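You operate a simulated robot arm through the tools that you are given. There is no shell and no other tool. Be economical: measure what you need, move in short steps, check, and stop when the job is done.

You run a simulated robot arm. Do the job below in one go: nothing can be reset, and whatever is moved stays where it is left.

TASK
Clear the table onto the oak tray and wipe up the sticky patch.
Fine: the tall jar and the blue oil can go on the oak tray, which stays where it is; wipe with the yellow pad and put it back.

It is judged by the outcome, as a careful person would: the job done as asked, and still so three seconds after it is handed in. It fails if anything else is knocked over, pushed out of place, dropped, spilled or broken.

THE ROBOT
A 6-joint arm with a two-finger parallel gripper, fixed in place. Base frame: the origin is at the foot of the arm, x ahead of it, y to its left, z up; the work surface is at about z = 0.78. Lengths are in m, angles in rad, forces in N, time in s.
With the tool pointing down near the work surface it reaches from about 0.32 to 0.7 m from the base axis. Its first joint turns from -2.897 to 2.897 rad. Payload 4.1 kg.
The tool frame sits at the grasp point between the pads (the TCP): z along the fingers, y along the line on which they close. The tips reach 0.023 m beyond it. Largest opening 0.094 m; finger width 0.038, thickness 0.01; the body of the gripper, 0.054 by 0.096 m, starts 0.039 m behind the TCP.
Orientation is that of the tool frame in the base frame, as [roll, pitch, yaw] about the fixed x, y, z axes, in that order (R = Rz(yaw) Ry(pitch) Rx(roll)). With the fingers straight down and closing along the base's y, the tool's x points along the base's -x, its y along +y and its z along -z.

THE INTERFACE
- The arm moves only by the tool servo_tool. Its argument "series" is a list of rows, each a list of 7 numbers: the finger opening in m, from 0 to 0.094, then the shift along the tool's x, y, z in m, then the turn, a rotation vector about the tool's x, y, z in rad. In form: [[claw, tx, ty, tz, rx, ry, rz], ...]. A call has 1 to 8 rows; each row shifts and turns the commanded pose from where the row before left it, along the tool's axes as they then stand. A row lasts 0.2 s, in which the tool goes at most 0.05 m and 0.15 rad; a call with a longer step from one row to the next is refused whole, and so is a gripper value outside its range. A pose out of reach is approached as far as the arm can. The call stops where the force on the tool passes 40 N (or 10 N more than at its start, if that is more) or the arm is blocked; 0.2 s more then pass. Each finger travels about 0.045 m/s and halts on what it meets, pressing with about 29 N; the grip force reading is that of the motor and also rises with nothing between the fingers. The clock runs only during rows and for 0.2 s after the last one: add rows that do not move to give the fingers time. It gives the time, the measured TCP pose, the force on the tool (base axes), the opening and the grip force at its end, in the units of the frame above (readings bear some noise), and new pictures: "pictures" is both (left out), scene, wrist or none.
- Cameras (640 x 400 px; columns grow to the right, rows downward): "scene" is fixed at [0.3976, 0.5004, 1.5453]; the picture's right is [-0.99, -0.12, 0.00], its down [-0.10, 0.84, -0.54] and it looks along [0.07, -0.53, -0.84] (base axes); focal length 298 px, centre (320, 200). "wrist" rides on the gripper at [-0.039, 0, -0.044] in the tool frame; the picture's right is [0.00, -1.00, 0.00], its down [0.97, 0.00, -0.24] and it looks along [0.24, 0.00, 0.97] (tool axes); focal length 218 px, centre (320, 200). There is no depth. A picture from a camera that has moved, and an enlarged one, comes with that camera's place and axes in the base frame and with its lens.
- raise_lower(by): slides the trunk up (or, below 0, down) by that many m; the arm rides with it, the base frame stays. It gives what a move gives, with no picture.
- close_up(camera, box): a new picture of the part [left, top, right, bottom] of that camera's present view, enlarged. It takes no simulated time.
- finish_job(): hands the job in; it is judged then, once.

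Go step by step. Nothing tells you positions but the pictures and the camera data: compare them with the known pose of the tool, close in by small moves and look again before you grip or let go. The budget is 120 turns and 150 pictures, counting those below and the enlarged ones. Unless the task says otherwise, let go and move clear before handing in, and close with one line.

The tools are called as name(argument=value, ...) on one line, values as JSON. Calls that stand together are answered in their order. servo_tool: Moves the arm, as the interface text tells. Its arguments: {"type":"object","properties":{"series":{"type":"array","items":{"type":"array","items":{"type":"number"}}},"pictures":{"type":"string","enum":["both","scene","wrist","none"]}},"required":["series"]} The other tools are called the same way: raise_lower (by) slides the trunk up or down; close_up (camera, box) takes an enlarged picture of a part of a camera's view; finish_job () hands the job in.

At the start:

```text
time_s: 0.0
eef_pos: [0.3545, 0.0048, 1.0337]
tool_rot: [3.141, -0.001, -3.141]
ft_force: [0.1, -0.3, 0.7]
gripper_width: 0.0941
grasp_force: 0.1
trunk travel left (down, up): [-0.525, 0.065]
```

scene: 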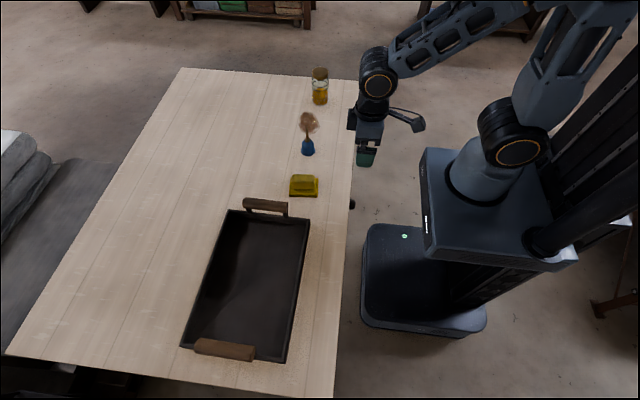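
wrist: 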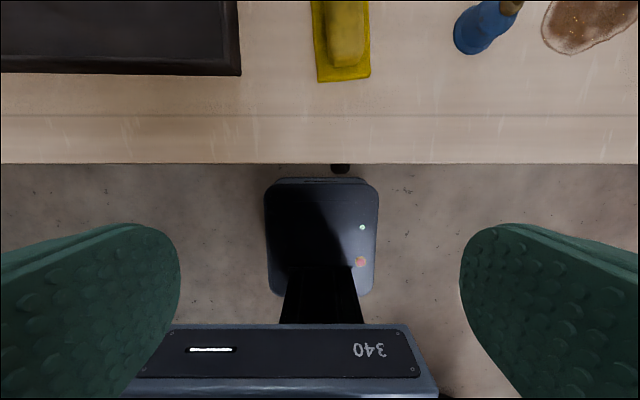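

I see the tray on the left (y≈+0.3), then the yellow pad (≈0.52,-0.03), the blue can (≈0.53,-0.18), the sticky patch (≈0.54,-0.31) and the jar (≈0.52,-0.45). I will enlarge the views to check details.

close_up(camera="scene", box=[260, 60, 380, 135])

close_up(camera="scene", box=[250, 125, 370, 200])

close_up(camera="scene", box=[160, 190, 350, 370])

```text
5.33 times, centred on (320, 98) of scene
camera zoom: at [0.3976, 0.5004, 1.5453], right [-0.99, -0.12, 0.0], down [-0.1, 0.84, -0.54], along [0.07, -0.53, -0.84], focal length 1592 px, centre (320, 747)
```

zoom: 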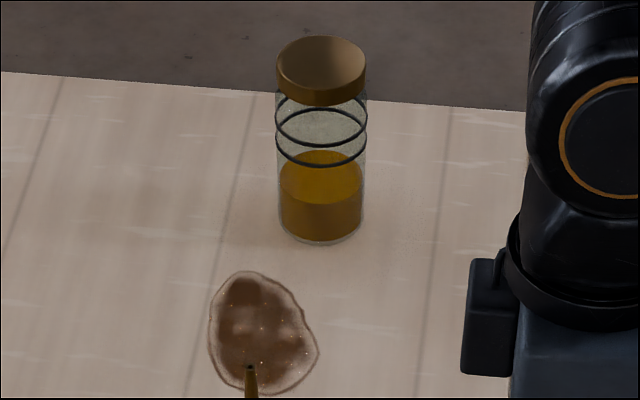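

```text
5.33 times, centred on (310, 162) of scene
camera zoom: at [0.3976, 0.5004, 1.5453], right [-0.99, -0.12, 0.0], down [-0.1, 0.84, -0.54], along [0.07, -0.53, -0.84], focal length 1592 px, centre (373, 400)
```

zoom: 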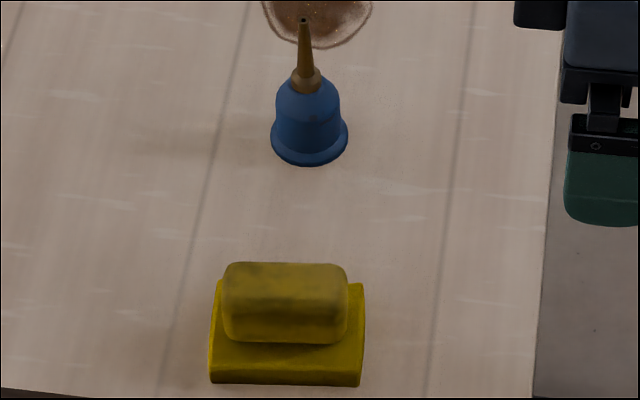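

```text
2.22 times, centred on (255, 280) of scene
camera zoom: at [0.3976, 0.5004, 1.5453], right [-0.99, -0.12, 0.0], down [-0.1, 0.84, -0.54], along [0.07, -0.53, -0.84], focal length 663 px, centre (464, 22)
```

zoom: 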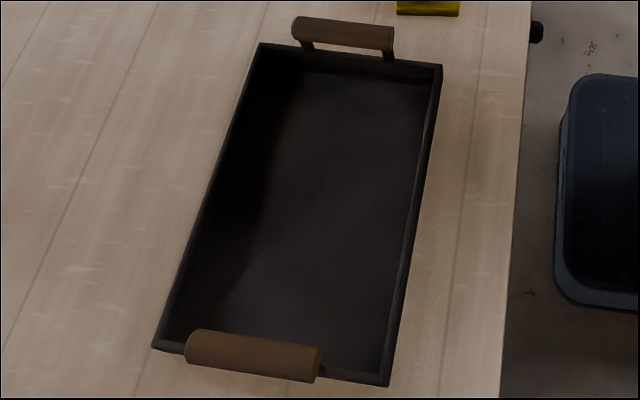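

The can's spout (tip at about z=0.89) would hit the palm in a straight-down grip. I will tilt the tool forward by about 60° and grip the can's body from the side.

servo_tool(series=[[0.094, -0.01, -0.025, 0, 0, -0.15, 0], [0.094, -0.0099, -0.025, 0.0015, 0, -0.15, 0], [0.094, -0.0096, -0.025, 0.003, 0, -0.15, 0], [0.094, -0.009, -0.025, 0.0043, 0, -0.15, 0], [0.094, -0.0083, -0.025, 0.0056, 0, -0.15, 0], [0.094, -0.0073, -0.025, 0.0068, 0, -0.15, 0], [0.094, -0.0062, -0.025, 0.0078, 0, -0.15, 0], [0.094, 0, 0, 0, 0, 0, 0]])

```text
time_s: 1.8
eef_pos: [0.425, -0.1708, 1.034]
tool_rot: [-3.14, 1.05, 3.14]
ft_force: [-0.2, 0.7, 0.3]
gripper_width: 0.0939
grasp_force: 0.0
trunk travel left (down, up): [-0.525, 0.065]
camera wrist: at [0.4075, -0.1703, 1.0898], right [0.0, -1.0, 0.0], down [-0.69, 0.0, -0.72], along [0.72, 0.0, -0.69], focal length 218 px, centre (320, 200)
```

scene: 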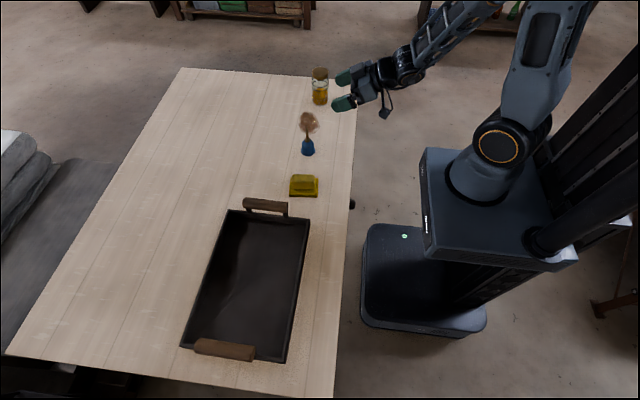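
wrist: 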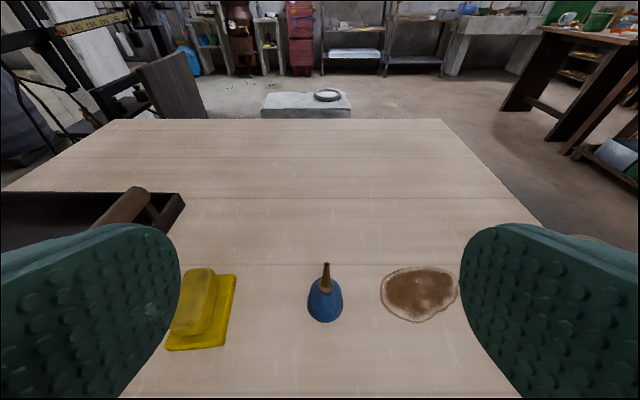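

The tilt works and the can stands at about (0.521,-0.176). I will go down behind it.

servo_tool(series=[[0.094, 0.0347, -0.0045, 0.0199, 0, 0, 0], [0.094, 0.0347, 0, 0.0199, 0, 0, 0], [0.094, 0.0347, 0, 0.0199, 0, 0, 0], [0.094, 0.0347, 0, 0.0199, 0, 0, 0], [0.094, 0.0347, 0, 0.0199, 0, 0, 0], [0.094, 0, 0, 0, 0, 0, 0]])

```text
time_s: 3.2
eef_pos: [0.4544, -0.2145, 0.8789]
tool_rot: [3.114, 1.044, 3.12]
ft_force: [-0.2, 0.0, 0.8]
gripper_width: 0.094
grasp_force: 0.0
out of reach, approached as far as the arm can: row 3, 4, 5
trunk travel left (down, up): [-0.525, 0.065]
camera wrist: at [0.4375, -0.2146, 0.9346], right [0.0, -1.0, -0.01], down [-0.7, 0.01, -0.72], along [0.72, 0.01, -0.7], focal length 218 px, centre (320, 200)
```

scene: 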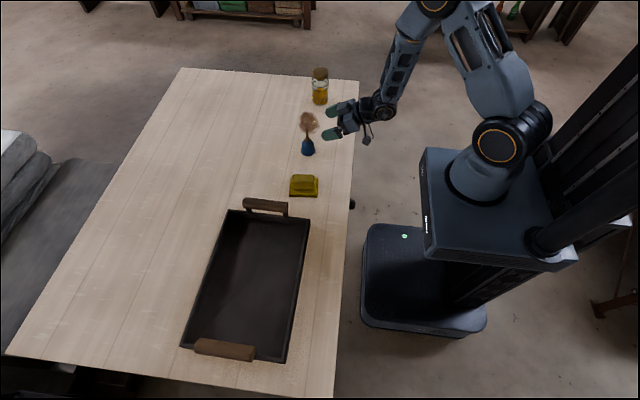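
wrist: 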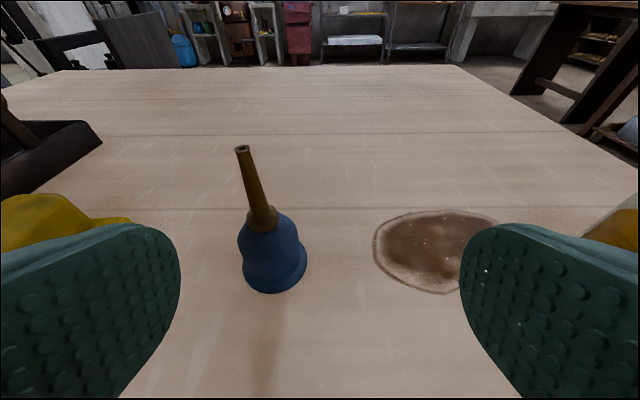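

That height is out of reach this close in. I will back up and lower the trunk instead.

servo_tool(series=[[0.094, -0.0347, 0, -0.0199, 0, 0, 0], [0.094, -0.0347, 0, -0.0199, 0, 0, 0], [0.094, -0.0347, 0, -0.0199, 0, 0, 0], [0.094, -0.0347, 0, -0.0199, 0, 0, 0], [0.094, 0, 0, 0, 0, 0, 0]], pictures="none")

```text
time_s: 4.4
eef_pos: [0.4558, -0.2128, 1.037]
tool_rot: [-3.141, 1.048, 3.141]
ft_force: [-0.3, 0.2, -0.4]
gripper_width: 0.0941
grasp_force: 0.1
trunk travel left (down, up): [-0.525, 0.065]
```

Now I line up in y, move back a little and lower the trunk part of the way.

servo_tool(series=[[0.094, 0.0149, 0.037, -0.026, 0, 0, 0], [0.094, 0, 0, 0, 0, 0, 0]], pictures="none")

raise_lower(by=-0.17)

```text
time_s: 5.0
eef_pos: [0.4261, -0.1773, 1.0362]
tool_rot: [-3.141, 1.049, -3.142]
ft_force: [0.7, -0.1, 0.3]
gripper_width: 0.0938
grasp_force: 0.1
trunk travel left (down, up): [-0.525, 0.065]
```

```text
time_s: 6.9
eef_pos: [0.4254, -0.1776, 0.8666]
tool_rot: [3.14, 1.048, -3.14]
ft_force: [0.5, -0.1, -0.4]
gripper_width: 0.0941
grasp_force: 0.1
trunk travel left (down, up): [-0.355, 0.235]
```

Down 0.04 more with the arm, then look.

servo_tool(series=[[0.094, 0.0347, 0, 0.0199, 0, 0, 0], [0.094, -0.01, 0, 0.0173, 0, 0, 0], [0.094, 0, 0, 0, 0, 0, 0]])

```text
time_s: 7.7
eef_pos: [0.4448, -0.177, 0.8268]
tool_rot: [3.141, 1.049, 3.141]
ft_force: [0.4, -0.3, -0.5]
gripper_width: 0.0939
grasp_force: 0.0
trunk travel left (down, up): [-0.355, 0.235]
camera wrist: at [0.4273, -0.1767, 0.8832], right [0.0, -1.0, 0.0], down [-0.69, 0.0, -0.72], along [0.72, 0.0, -0.69], focal length 218 px, centre (320, 200)
```

scene: 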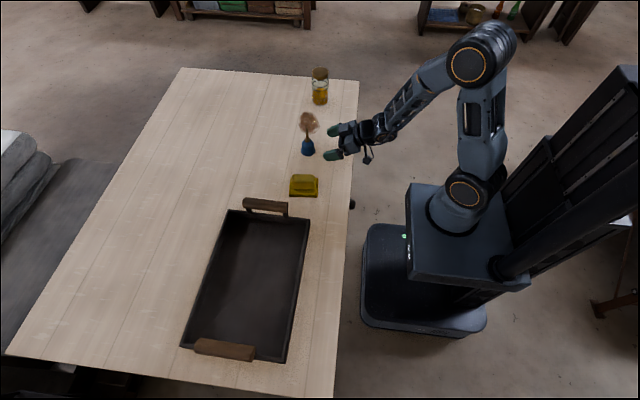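
wrist: 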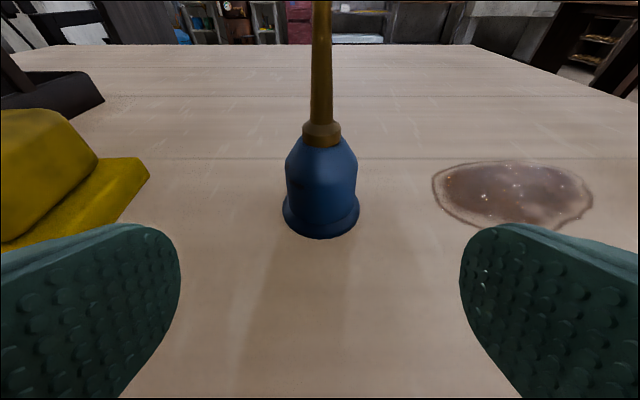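

The can is centred between the fingers, and its body axis is at x≈0.526. I move forward 8 cm and check before closing.

servo_tool(series=[[0.094, -0.0199, 0, 0.0347, 0, 0, 0], [0.094, -0.0215, 0, 0.0337, 0, 0, 0], [0.094, 0, 0, 0, 0, 0, 0]])

```text
time_s: 8.2
eef_pos: [0.4747, -0.1787, 0.8225]
tool_rot: [-3.138, 1.029, 3.14]
ft_force: [-7.3, -0.8, -0.1]
gripper_width: 0.0941
grasp_force: 0.0
trunk travel left (down, up): [-0.355, 0.235]
stopped in row 2: the force on the tool passed its limit (the readings are from after the stop); the commanded pose is now the measured one
camera wrist: at [0.4577, -0.1777, 0.8794], right [0.0, -1.0, 0.0], down [-0.71, 0.0, -0.71], along [0.71, 0.0, -0.71], focal length 218 px, centre (320, 200)
```

scene: 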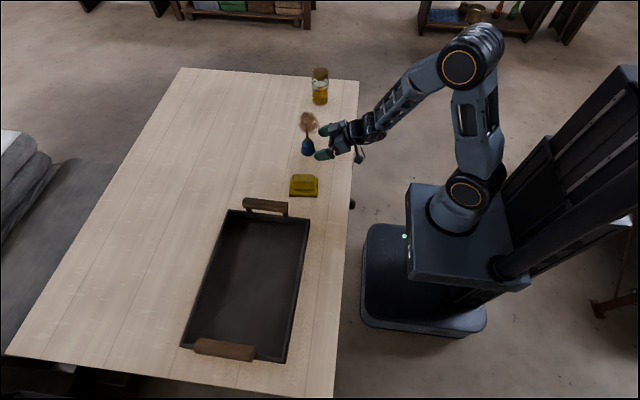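
wrist: 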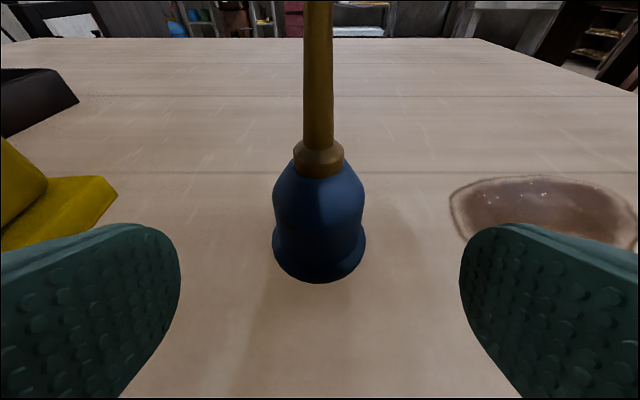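

Something touched early at about x=0.475. I'll take a closer look at the gripper and what is below it.

close_up(camera="scene", box=[285, 100, 415, 181])

```text
4.92 times, centred on (350, 140) of scene
camera zoom: at [0.3976, 0.5004, 1.5453], right [-0.99, -0.12, 0.0], down [-0.1, 0.84, -0.54], along [0.07, -0.53, -0.84], focal length 1470 px, centre (172, 493)
```

zoom: 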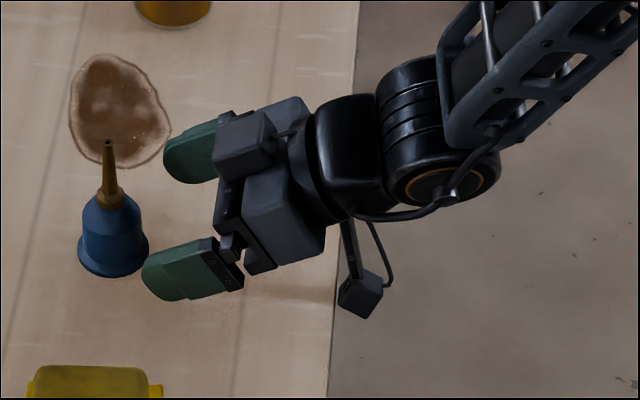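

The small box hanging from the gripper's tool +x side hit the table edge. I back off, go up and roll the tool by 180° so that the box faces up.

servo_tool(series=[[0.094, 0.0249, 0, -0.0434, 0, 0, 0], [0.094, -0.0347, 0, -0.0199, 0, 0, 0], [0.094, -0.0347, 0, -0.0199, 0, 0, 0], [0.094, -0.0347, 0, -0.0199, 0, 0, 0], [0.094, -0.0347, 0, -0.0199, 0, 0, 0], [0.094, 0, 0, 0, 0, 0, 0.15], [0.094, 0, 0, 0, 0, 0, 0.15], [0.094, 0, 0, 0, 0, 0, 0.15]], pictures="none")

servo_tool(series=[[0.094, 0, 0, 0, 0, 0, 0.15], [0.094, 0, 0, 0, 0, 0, 0.15], [0.094, 0, 0, 0, 0, 0, 0.15], [0.094, 0, 0, 0, 0, 0, 0.15], [0.094, 0, 0, 0, 0, 0, 0.15], [0.094, 0, 0, 0, 0, 0, 0.15], [0.094, 0, 0, 0, 0, 0, 0.15], [0.094, 0, 0, 0, 0, 0, 0.15]], pictures="none")

servo_tool(series=[[0.094, 0, 0, 0, 0, 0, 0.15], [0.094, 0, 0, 0, 0, 0, 0.15], [0.094, 0, 0, 0, 0, 0, 0.15], [0.094, 0, 0, 0, 0, 0, 0.15], [0.094, 0, 0, 0, 0, 0, 0.15], [0.094, 0, 0, 0, 0, 0, 0.15], [0.094, 0, 0, 0, 0, 0, 0.15], [0.094, 0, 0, 0, 0, 0, 0.15]])

```text
time_s: 9.9
eef_pos: [0.4279, -0.1761, 0.9836]
tool_rot: [2.515, 0.885, 2.383]
ft_force: [-0.4, -0.2, -0.6]
gripper_width: 0.0942
grasp_force: 0.0
trunk travel left (down, up): [-0.355, 0.235]
```

```text
time_s: 11.8
eef_pos: [0.4279, -0.1784, 0.984]
tool_rot: [2.112, -0.068, 1.527]
ft_force: [0.3, -0.1, 0.7]
gripper_width: 0.094
grasp_force: 0.1
trunk travel left (down, up): [-0.355, 0.235]
```

```text
time_s: 13.6
eef_pos: [0.4296, -0.178, 0.9857]
tool_rot: [2.694, -0.962, 0.527]
ft_force: [0.2, 0.6, 0.1]
gripper_width: 0.0941
grasp_force: 0.0
trunk travel left (down, up): [-0.355, 0.235]
camera wrist: at [0.3725, -0.1886, 0.9758], right [-0.15, 0.96, -0.25], down [0.27, 0.28, 0.92], along [0.95, 0.07, -0.3], focal length 218 px, centre (320, 200)
```

scene: 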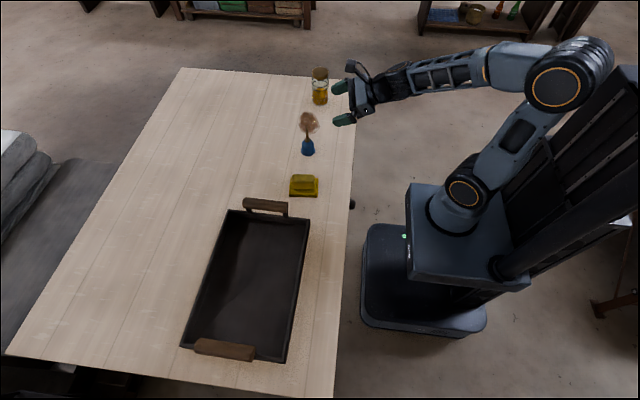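
wrist: 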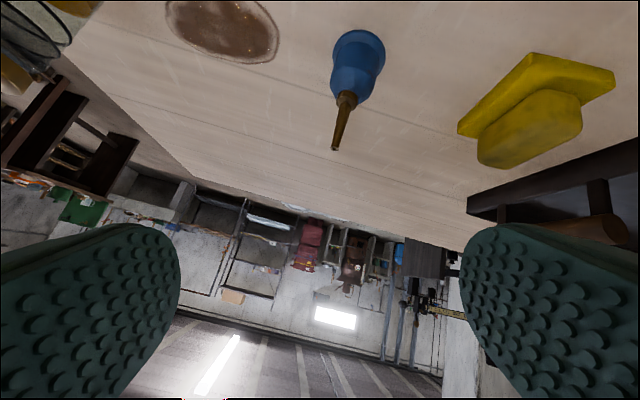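

The roll works. I finish the roll, ease the tilt to about 53° and go down behind the can.

servo_tool(series=[[0.094, 0, 0, 0, 0, 0, 0.146], [0.094, 0, 0, 0, 0, 0, 0.146], [0.094, 0, 0, 0, 0, -0.1, 0], [0.094, -0.0313, 0, 0.0233, 0, 0, 0], [0.094, -0.0313, 0, 0.0233, 0, 0, 0], [0.094, -0.0313, 0, 0.0233, 0, 0, 0], [0.094, 0, 0, 0, 0, 0, 0]])

```text
time_s: 15.2
eef_pos: [0.4282, -0.1768, 0.8655]
tool_rot: [3.138, -0.931, 0.002]
ft_force: [-0.7, -0.3, 0.1]
gripper_width: 0.094
grasp_force: 0.1
trunk travel left (down, up): [-0.355, 0.235]
camera wrist: at [0.3706, -0.1775, 0.8624], right [0.0, 1.0, 0.0], down [0.39, 0.0, 0.92], along [0.92, 0.0, -0.39], focal length 218 px, centre (320, 200)
```

scene: 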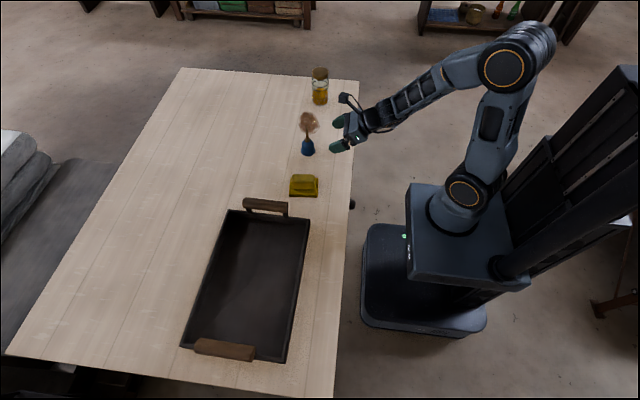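
wrist: 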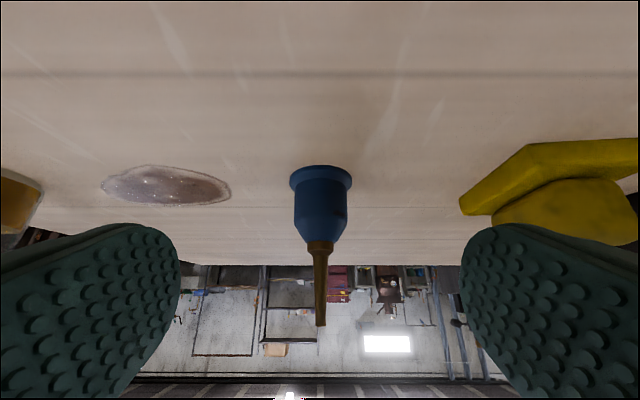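

I go down 0.037, move forward in two short steps and then look.

servo_tool(series=[[0.094, 0.0239, 0, 0.0321, 0, 0, 0], [0.094, -0.0297, 0, 0.0221, 0, 0, 0], [0.094, 0.0158, 0, 0.0212, 0, 0, 0], [0.094, 0, 0, 0, 0, 0, 0]], pictures="wrist")

```text
time_s: 16.1
eef_pos: [0.4933, -0.1777, 0.8298]
tool_rot: [3.139, -0.931, 0.002]
ft_force: [-0.9, 0.0, 0.5]
gripper_width: 0.0939
grasp_force: 0.0
trunk travel left (down, up): [-0.355, 0.235]
camera wrist: at [0.4366, -0.1775, 0.8245], right [0.0, 1.0, 0.0], down [0.39, 0.0, 0.92], along [0.92, 0.0, -0.39], focal length 218 px, centre (320, 200)
```

wrist: 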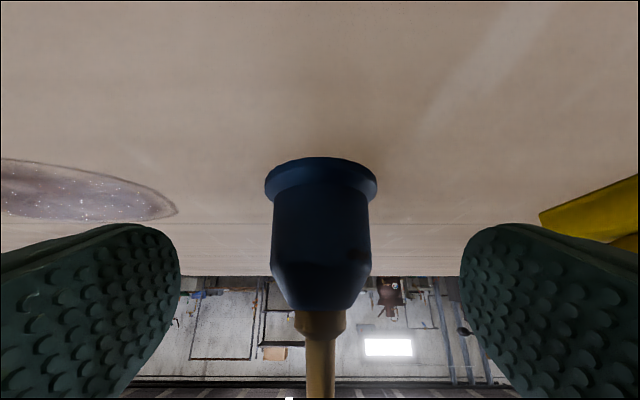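

The body's straight band is at about z=0.795–0.817 with its axis at x≈0.527. I advance, lower slightly and close.

servo_tool(series=[[0.094, 0.0203, 0, 0.0273, 0, 0, 0], [0.094, -0.0088, 0, 0.0066, 0, 0, 0], [0.094, 0, 0, 0, 0, 0, 0]], pictures="both")

```text
time_s: 16.9
eef_pos: [0.5267, -0.1793, 0.8183]
tool_rot: [3.137, -0.931, 0.001]
ft_force: [0.3, -0.6, 0.4]
gripper_width: 0.0942
grasp_force: 0.0
trunk travel left (down, up): [-0.355, 0.235]
camera wrist: at [0.4697, -0.1779, 0.8142], right [0.0, 1.0, 0.0], down [0.39, 0.0, 0.92], along [0.92, 0.0, -0.39], focal length 218 px, centre (320, 200)
```

scene: 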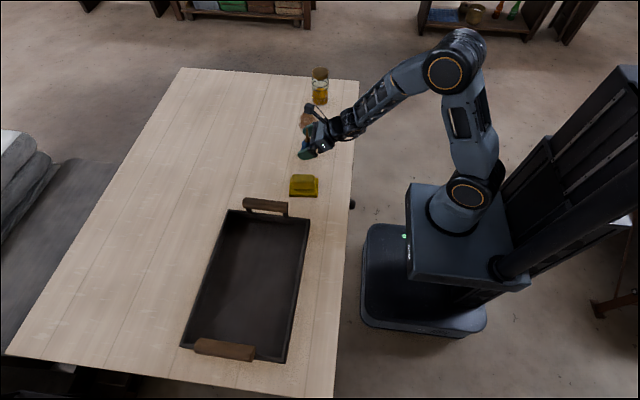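
wrist: 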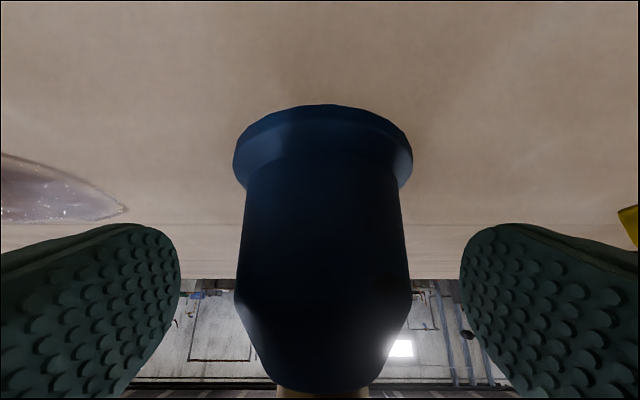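

The body sits between the pads, so I close on it.

servo_tool(series=[[0.0, 0, 0, 0, 0, 0, 0], [0.0, 0, 0, 0, 0, 0, 0], [0.0, 0, 0, 0, 0, 0, 0], [0.0, 0, 0, 0, 0, 0, 0], [0.0, 0, 0, 0, 0, 0, 0]], pictures="wrist")

```text
time_s: 18.1
eef_pos: [0.5269, -0.1785, 0.8187]
tool_rot: [3.138, -0.933, 0.002]
ft_force: [-0.4, 1.0, 0.1]
gripper_width: 0.0385
grasp_force: 28.8
trunk travel left (down, up): [-0.355, 0.235]
camera wrist: at [0.4697, -0.1778, 0.8145], right [0.0, 1.0, 0.0], down [0.39, 0.0, 0.92], along [0.92, 0.0, -0.39], focal length 218 px, centre (320, 200)
```

wrist: 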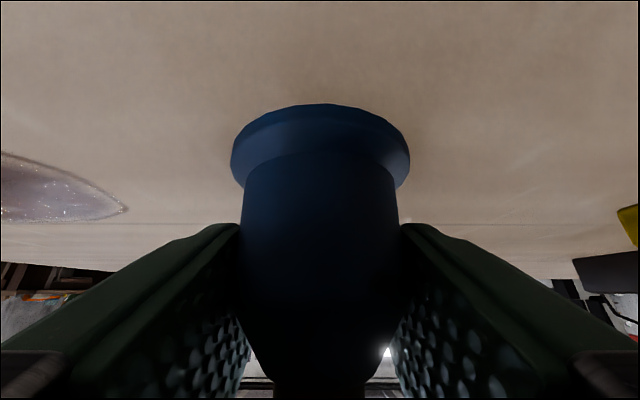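

Gripped at 0.0385 m. I lift gently.

servo_tool(series=[[0.0, 0.008, 0, -0.006, 0, 0, 0], [0.0, 0.016, 0, -0.012, 0, 0, 0], [0.0, 0.0241, 0, -0.0179, 0, 0, 0], [0.0, 0.0321, 0, -0.0239, 0, 0, 0], [0.0, 0.0241, 0, -0.0179, 0, 0, 0], [0.0, 0, 0, 0, 0, 0, 0]])

```text
time_s: 19.6
eef_pos: [0.5286, -0.179, 0.9488]
tool_rot: [3.137, -0.93, 0.001]
ft_force: [-0.8, 0.4, -0.8]
gripper_width: 0.0382
grasp_force: 29.2
trunk travel left (down, up): [-0.355, 0.235]
camera wrist: at [0.4702, -0.1786, 0.9445], right [0.0, 1.0, 0.0], down [0.39, 0.0, 0.92], along [0.92, 0.0, -0.39], focal length 218 px, centre (320, 200)
```

scene: 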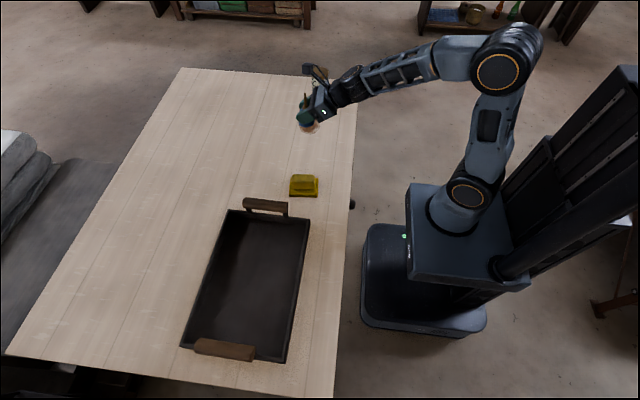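
wrist: 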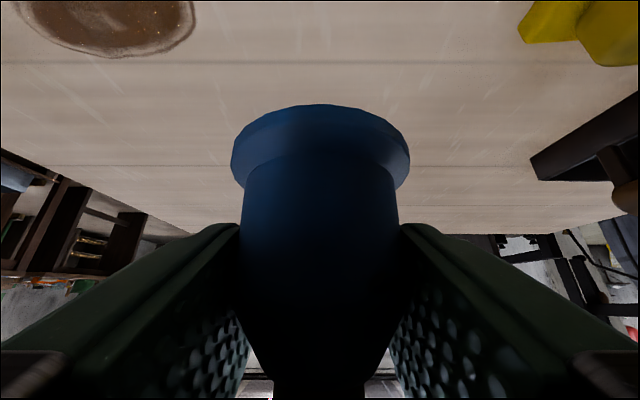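

I carry it high across the pad to above the tray.

servo_tool(series=[[0.0, 0.0036, -0.03, 0.0048, 0, 0, 0], [0.0, 0.0036, -0.044, 0.0048, 0, 0, 0], [0.0, 0.0036, -0.044, 0.0048, 0, 0, 0], [0.0, 0.0036, -0.044, 0.0048, 0, 0, 0], [0.0, 0.0036, -0.044, 0.0048, 0, 0, 0], [0.0, 0.0036, -0.044, 0.0048, 0, 0, 0], [0.0, 0.0036, -0.044, 0.0048, 0, 0, 0], [0.0, 0.0036, -0.044, 0.0048, 0, 0, 0]], pictures="none")

servo_tool(series=[[0.0, 0.0036, -0.044, 0.0048, 0, 0, 0], [0.0, 0.0036, -0.044, 0.0048, 0, 0, 0], [0.0, 0.0036, -0.044, 0.0048, 0, 0, 0], [0.0, 0.0036, -0.044, 0.0048, 0, 0, 0], [0.0, 0.0, -0.014, 0.0, 0, 0, 0], [0.0, 0, 0, 0, 0, 0, 0]])

```text
time_s: 21.4
eef_pos: [0.5768, 0.1647, 0.9474]
tool_rot: [3.136, -0.929, 0.002]
ft_force: [0.1, 0.3, -1.1]
gripper_width: 0.0382
grasp_force: 29.1
out of reach, approached as far as the arm can: row 5
trunk travel left (down, up): [-0.355, 0.235]
```

```text
time_s: 22.8
eef_pos: [0.6003, 0.3508, 0.9479]
tool_rot: [3.137, -0.931, 0.003]
ft_force: [0.2, -0.7, -1.0]
gripper_width: 0.0383
grasp_force: 28.6
trunk travel left (down, up): [-0.355, 0.235]
camera wrist: at [0.5438, 0.3506, 0.9427], right [0.0, 1.0, 0.0], down [0.39, 0.0, 0.92], along [0.92, 0.0, -0.39], focal length 218 px, centre (320, 200)
```

scene: 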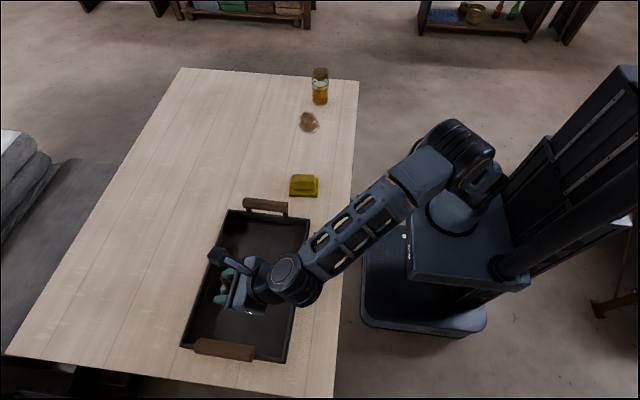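
wrist: 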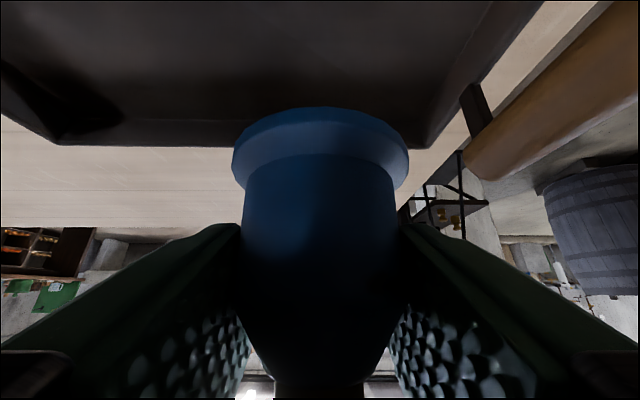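

Positioned above the tray. I lower with the trunk and make the last centimetres with the arm.

raise_lower(by=-0.1)

servo_tool(series=[[0.0, 0, 0, 0, 0, 0, 0]])

```text
time_s: 24.1
eef_pos: [0.6017, 0.3497, 0.8477]
tool_rot: [3.136, -0.932, 0.0]
ft_force: [0.7, -0.1, -0.5]
gripper_width: 0.0384
grasp_force: 28.8
trunk travel left (down, up): [-0.255, 0.335]
```

```text
time_s: 24.5
eef_pos: [0.6006, 0.3494, 0.8474]
tool_rot: [3.135, -0.932, 0.002]
ft_force: [0.7, -0.9, -1.5]
gripper_width: 0.0384
grasp_force: 29.1
trunk travel left (down, up): [-0.255, 0.335]
camera wrist: at [0.5438, 0.3503, 0.8428], right [0.0, 1.0, 0.0], down [0.39, 0.0, 0.92], along [0.92, 0.0, -0.39], focal length 218 px, centre (320, 200)
```

scene: 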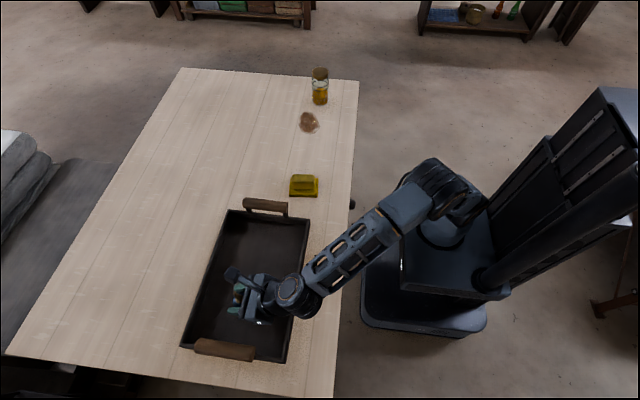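
wrist: 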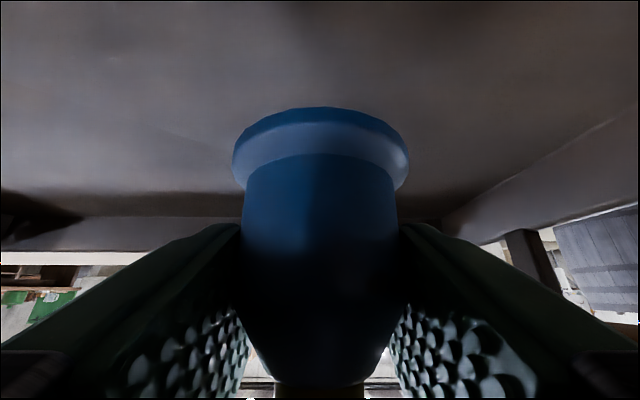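

servo_tool(series=[[0.0, -0.0048, 0, 0.0036, 0, 0, 0], [0.0, -0.0048, 0, 0.0036, 0, 0, 0], [0.0, 0, 0, 0, 0, 0, 0]], pictures="none")

servo_tool(series=[[0.0, -0.0024, 0, 0.0018, 0, 0, 0], [0.0, 0, 0, 0, 0, 0, 0]], pictures="none")

servo_tool(series=[[0.0, -0.0016, 0, 0.0012, 0, 0, 0], [0.0, 0, 0, 0, 0, 0, 0]], pictures="wrist")

```text
time_s: 25.3
eef_pos: [0.6015, 0.3495, 0.8341]
tool_rot: [3.136, -0.929, 0.002]
ft_force: [0.0, -0.4, -1.6]
gripper_width: 0.0382
grasp_force: 28.8
trunk travel left (down, up): [-0.255, 0.335]
```

```text
time_s: 25.9
eef_pos: [0.6008, 0.3491, 0.8321]
tool_rot: [3.135, -0.93, 0.0]
ft_force: [-0.3, -0.6, -1.1]
gripper_width: 0.0381
grasp_force: 29.8
trunk travel left (down, up): [-0.255, 0.335]
```

```text
time_s: 26.5
eef_pos: [0.602, 0.3499, 0.8294]
tool_rot: [3.138, -0.931, 0.001]
ft_force: [0.0, -0.3, -0.4]
gripper_width: 0.0383
grasp_force: 28.8
trunk travel left (down, up): [-0.255, 0.335]
camera wrist: at [0.5443, 0.3496, 0.8252], right [0.0, 1.0, 0.0], down [0.39, 0.0, 0.92], along [0.92, 0.0, -0.39], focal length 218 px, centre (320, 200)
```

wrist: 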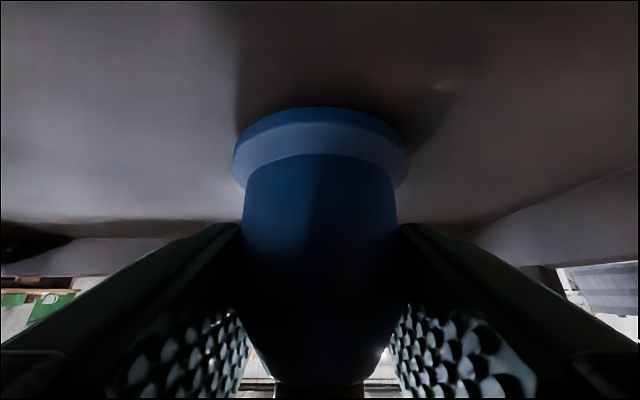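

Close now; I continue in 2 mm steps until it touches.

servo_tool(series=[[0.0, -0.0016, 0, 0.0012, 0, 0, 0], [0.0, 0, 0, 0, 0, 0, 0]], pictures="none")

servo_tool(series=[[0.0, -0.0012, 0, 0.0009, 0, 0, 0], [0.0, 0, 0, 0, 0, 0, 0]], pictures="wrist")

```text
time_s: 27.1
eef_pos: [0.6021, 0.3495, 0.8279]
tool_rot: [3.139, -0.931, 0.002]
ft_force: [0.6, 0.3, -0.6]
gripper_width: 0.0381
grasp_force: 29.1
trunk travel left (down, up): [-0.255, 0.335]
```

```text
time_s: 27.7
eef_pos: [0.6026, 0.3488, 0.8258]
tool_rot: [3.137, -0.931, 0.002]
ft_force: [0.3, -0.2, -0.8]
gripper_width: 0.0384
grasp_force: 29.4
trunk travel left (down, up): [-0.255, 0.335]
camera wrist: at [0.5445, 0.3498, 0.822], right [0.0, 1.0, 0.0], down [0.39, 0.0, 0.92], along [0.92, 0.0, -0.39], focal length 218 px, centre (320, 200)
```

wrist: 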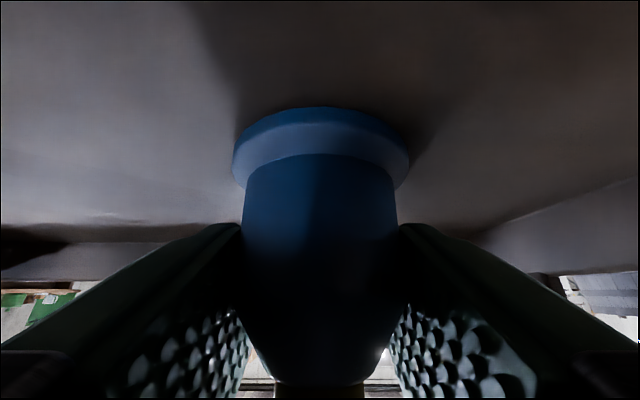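

servo_tool(series=[[0.0, -0.0012, 0, 0.0009, 0, 0, 0], [0.0, 0, 0, 0, 0, 0, 0]], pictures="none")

servo_tool(series=[[0.0, -0.0012, 0, 0.0009, 0, 0, 0], [0.0, 0, 0, 0, 0, 0, 0]], pictures="wrist")

```text
time_s: 28.3
eef_pos: [0.603, 0.3485, 0.8266]
tool_rot: [3.139, -0.932, 0.002]
ft_force: [1.5, 0.7, 2.6]
gripper_width: 0.0384
grasp_force: 29.2
trunk travel left (down, up): [-0.255, 0.335]
```

```text
time_s: 28.9
eef_pos: [0.6016, 0.3492, 0.8267]
tool_rot: [3.14, -0.936, 0.0]
ft_force: [1.6, 0.3, 14.0]
gripper_width: 0.0382
grasp_force: 29.0
trunk travel left (down, up): [-0.255, 0.335]
camera wrist: at [0.5443, 0.3498, 0.8212], right [0.0, 1.0, 0.0], down [0.38, 0.0, 0.92], along [0.92, 0.0, -0.38], focal length 218 px, centre (320, 200)
```

wrist: 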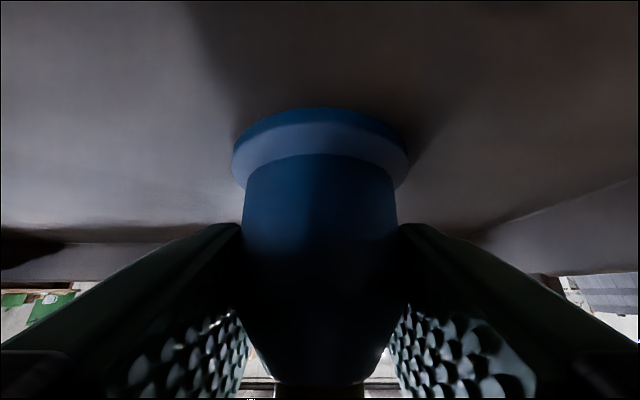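

The can has landed (14 N). I ease off 1 mm, open, and back out along the tool axis.

servo_tool(series=[[0.0, 0.0009, 0, -0.0007, 0, 0, 0], [0.094, 0, 0, 0, 0, 0, 0], [0.094, 0, 0, 0, 0, 0, 0], [0.094, 0, 0, 0, 0, 0, 0], [0.094, 0, 0, 0, 0, 0, 0], [0.094, 0, 0, -0.03, 0, 0, 0], [0.094, 0, 0, -0.04, 0, 0, 0], [0.094, 0, 0, -0.04, 0, 0, 0]])

```text
time_s: 30.7
eef_pos: [0.5139, 0.3502, 0.8911]
tool_rot: [3.135, -0.93, 0.004]
ft_force: [0.8, 0.3, -0.4]
gripper_width: 0.0937
grasp_force: 0.0
trunk travel left (down, up): [-0.255, 0.335]
camera wrist: at [0.4564, 0.3505, 0.8858], right [0.0, 1.0, 0.0], down [0.39, 0.0, 0.92], along [0.92, 0.0, -0.39], focal length 218 px, centre (320, 200)
```

scene: 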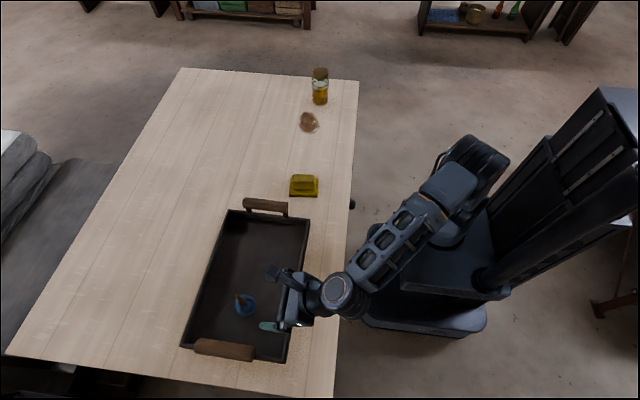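
wrist: 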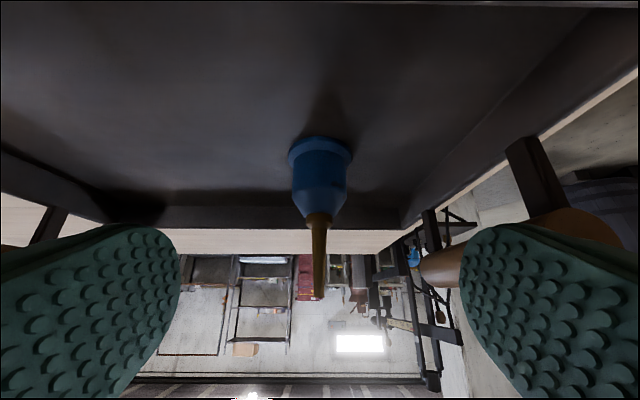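

The can stands in the tray. I raise the trunk and travel across, high, towards the jar, staying on the near side.

raise_lower(by=0.1)

servo_tool(series=[[0.094, -0.0045, 0.042, -0.006, 0, 0, 0], [0.094, -0.0045, 0.042, -0.006, 0, 0, 0], [0.094, -0.0045, 0.042, -0.006, 0, 0, 0], [0.094, -0.0045, 0.042, -0.006, 0, 0, 0], [0.094, -0.0045, 0.042, -0.006, 0, 0, 0], [0.094, -0.0045, 0.042, -0.006, 0, 0, 0], [0.094, -0.0045, 0.042, -0.006, 0, 0, 0], [0.094, -0.0045, 0.042, -0.006, 0, 0, 0]], pictures="none")

servo_tool(series=[[0.094, 0, 0.045, 0, 0, 0, 0], [0.094, 0, 0.045, 0, 0, 0, 0], [0.094, 0, 0.045, 0, 0, 0, 0], [0.094, 0, 0.045, 0, 0, 0, 0], [0.094, 0, 0.045, 0, 0, 0, 0], [0.094, 0, 0.045, 0, 0, 0, 0], [0.094, 0, 0.045, 0, 0, 0, 0], [0.094, 0, 0.045, 0, 0, 0, 0]], pictures="none")

```text
time_s: 32.0
eef_pos: [0.5145, 0.3501, 0.9911]
tool_rot: [3.135, -0.931, 0.002]
ft_force: [-0.7, 0.2, 0.4]
gripper_width: 0.0941
grasp_force: 0.2
trunk travel left (down, up): [-0.355, 0.235]
```

```text
time_s: 33.8
eef_pos: [0.453, 0.0113, 0.9906]
tool_rot: [3.14, -0.932, 0.0]
ft_force: [-0.3, -0.2, 0.6]
gripper_width: 0.0939
grasp_force: 0.0
trunk travel left (down, up): [-0.355, 0.235]
```

```text
time_s: 35.6
eef_pos: [0.4532, -0.3475, 0.9924]
tool_rot: [3.139, -0.929, 0.001]
ft_force: [0.2, 0.0, 0.3]
gripper_width: 0.0939
grasp_force: 0.0
out of reach, approached as far as the arm can: row 1, 2
trunk travel left (down, up): [-0.355, 0.235]
```

I move to y≈-0.437, tilt to 75° and look.

servo_tool(series=[[0.094, -0.012, 0.045, -0.016, 0, 0, 0], [0.094, -0.012, 0.044, -0.016, 0, 0, 0], [0.094, 0, 0, 0, 0, 0.13, 0], [0.094, 0, 0, 0, 0, 0.13, 0], [0.094, 0, 0, 0, 0, 0.12, 0], [0.094, 0, 0, 0, 0, 0, 0]])

```text
time_s: 37.0
eef_pos: [0.4125, -0.4361, 0.9939]
tool_rot: [3.132, -1.312, 0.009]
ft_force: [0.0, -0.9, -0.6]
gripper_width: 0.0939
grasp_force: 0.1
trunk travel left (down, up): [-0.355, 0.235]
camera wrist: at [0.3611, -0.4351, 0.9665], right [0.0, 1.0, 0.0], down [0.02, 0.0, 1.0], along [1.0, 0.0, -0.02], focal length 218 px, centre (320, 200)
```

scene: 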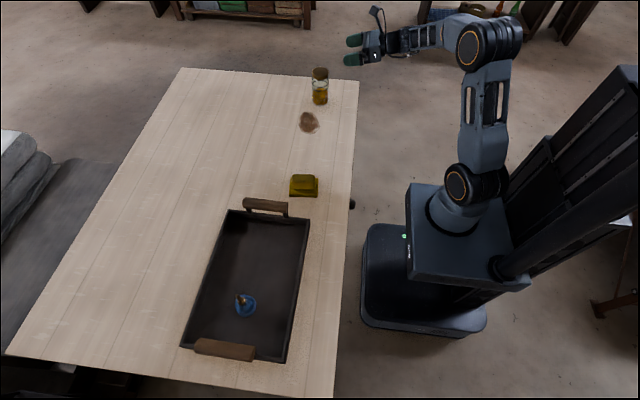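
wrist: 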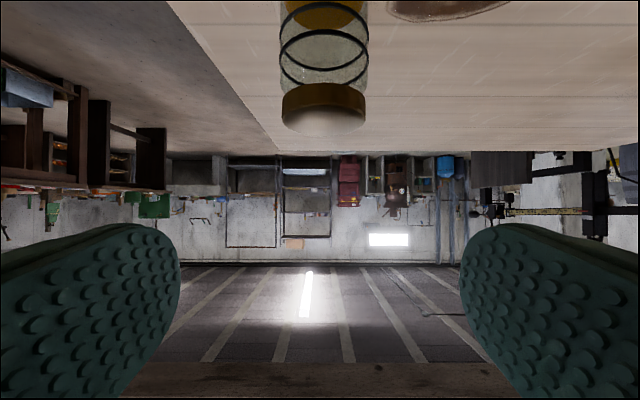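

The jar is at about (0.52,-0.433) with its lid top near z=0.907. I go down to mid-height behind it.

servo_tool(series=[[0.094, -0.0358, -0.003, 0.0095, 0, 0, 0], [0.094, -0.0358, 0, 0.0095, 0, 0, 0], [0.094, -0.0358, 0, 0.0095, 0, 0, 0], [0.094, -0.0358, 0, 0.0095, 0, 0, 0], [0.094, 0, 0, 0, 0, 0, 0]])

```text
time_s: 38.2
eef_pos: [0.4113, -0.4319, 0.8444]
tool_rot: [3.135, -1.311, 0.007]
ft_force: [0.6, 0.3, 0.4]
gripper_width: 0.094
grasp_force: 0.0
trunk travel left (down, up): [-0.355, 0.235]
camera wrist: at [0.3592, -0.4316, 0.8182], right [0.0, 1.0, 0.0], down [0.02, 0.0, 1.0], along [1.0, 0.0, -0.02], focal length 218 px, centre (320, 200)
```

scene: 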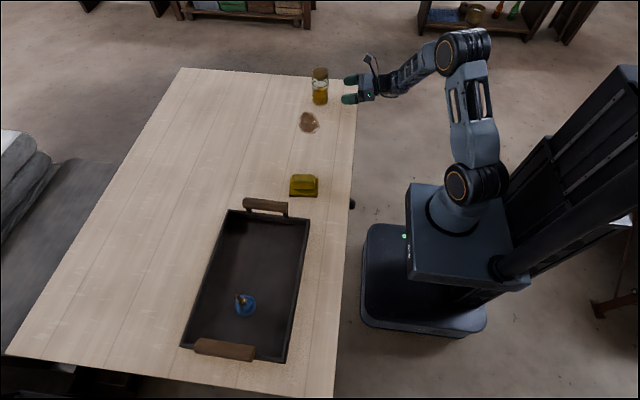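
wrist: 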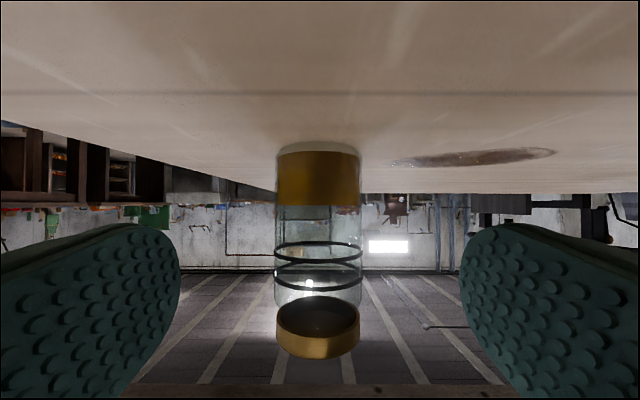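

servo_tool(series=[[0.094, 0.009, 0, 0.0338, 0, 0, 0], [0.094, 0.0022, 0, 0.0354, 0, 0, 0], [0.094, 0, 0, 0, 0, 0, 0]], pictures="wrist")

```text
time_s: 39.0
eef_pos: [0.4821, -0.4316, 0.8364]
tool_rot: [3.134, -1.309, 0.009]
ft_force: [0.9, -0.6, -0.4]
gripper_width: 0.0939
grasp_force: 0.2
trunk travel left (down, up): [-0.355, 0.235]
camera wrist: at [0.4306, -0.4311, 0.8106], right [0.0, 1.0, 0.0], down [0.02, 0.0, 1.0], along [1.0, 0.0, -0.02], focal length 218 px, centre (320, 200)
```

wrist: 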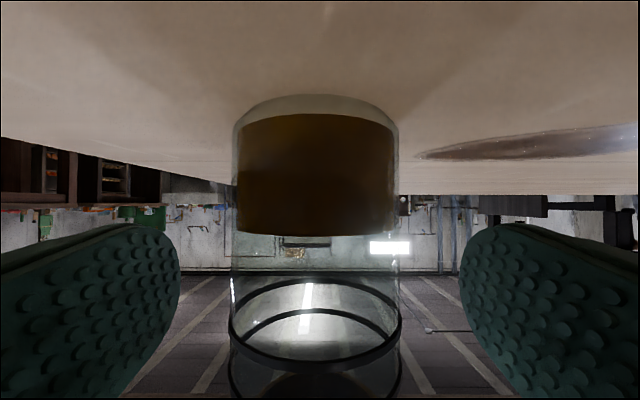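

The jar is centred, with its axis near x≈0.515 and a diameter of about 0.06. I advance 2.7 cm and close.

servo_tool(series=[[0.094, 0.0069, 0, 0.0261, 0, 0, 0], [0.094, 0, 0, 0, 0, 0, 0], [0.0, 0, 0, 0, 0, 0, 0], [0.0, 0, 0, 0, 0, 0, 0], [0.0, 0, 0, 0, 0, 0, 0], [0.0, 0, 0, 0, 0, 0, 0]])

```text
time_s: 40.4
eef_pos: [0.5094, -0.4312, 0.8376]
tool_rot: [3.131, -1.311, 0.01]
ft_force: [1.2, -0.2, 1.1]
gripper_width: 0.0605
grasp_force: 29.0
trunk travel left (down, up): [-0.355, 0.235]
camera wrist: at [0.4586, -0.4309, 0.812], right [0.0, 1.0, 0.0], down [0.02, 0.0, 1.0], along [1.0, 0.0, -0.02], focal length 218 px, centre (320, 200)
```

scene: 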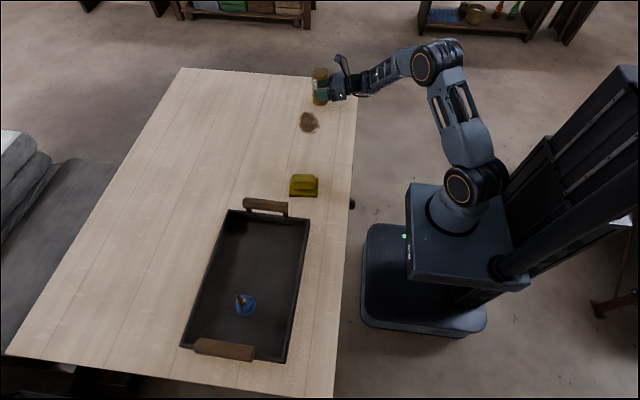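
wrist: 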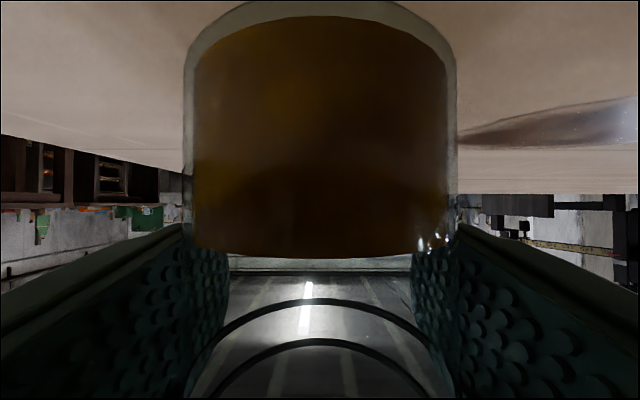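

Gripped at 0.0605 m. I lift.

servo_tool(series=[[0.0, 0.0097, 0, -0.0026, 0, 0, 0], [0.0, 0.0193, 0, -0.0051, 0, 0, 0], [0.0, 0.029, 0, -0.0077, 0, 0, 0], [0.0, 0.029, 0, -0.0077, 0, 0, 0], [0.0, 0.029, 0, -0.0077, 0, 0, 0], [0.0, 0.0242, 0, -0.0064, 0, 0, 0], [0.0, 0, 0, 0, 0, 0, 0]])

```text
time_s: 42.0
eef_pos: [0.5106, -0.4298, 0.9827]
tool_rot: [3.135, -1.311, 0.004]
ft_force: [0.8, -0.6, -3.5]
gripper_width: 0.06
grasp_force: 28.9
trunk travel left (down, up): [-0.355, 0.235]
camera wrist: at [0.4592, -0.4301, 0.9561], right [0.0, 1.0, 0.0], down [0.02, 0.0, 1.0], along [1.0, 0.0, -0.02], focal length 218 px, centre (320, 200)
```

scene: 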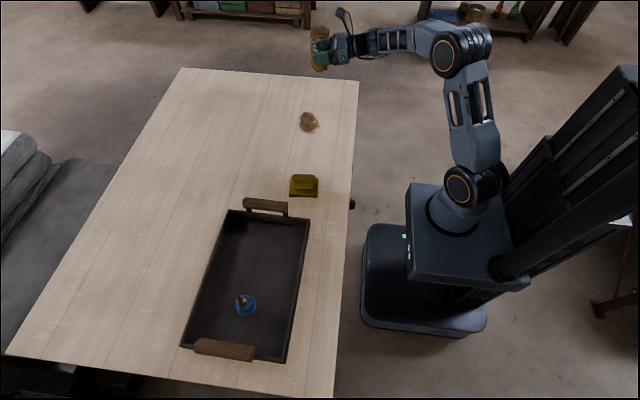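
wrist: 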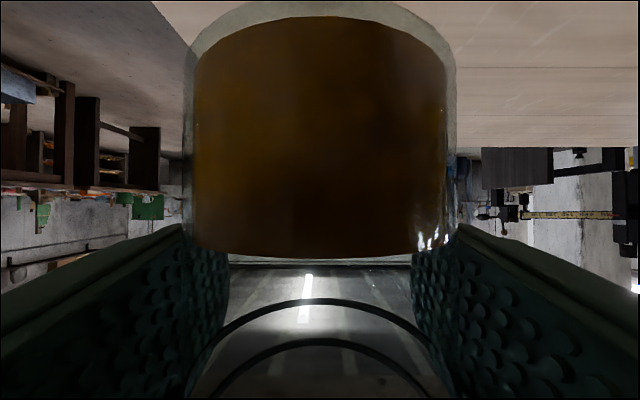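

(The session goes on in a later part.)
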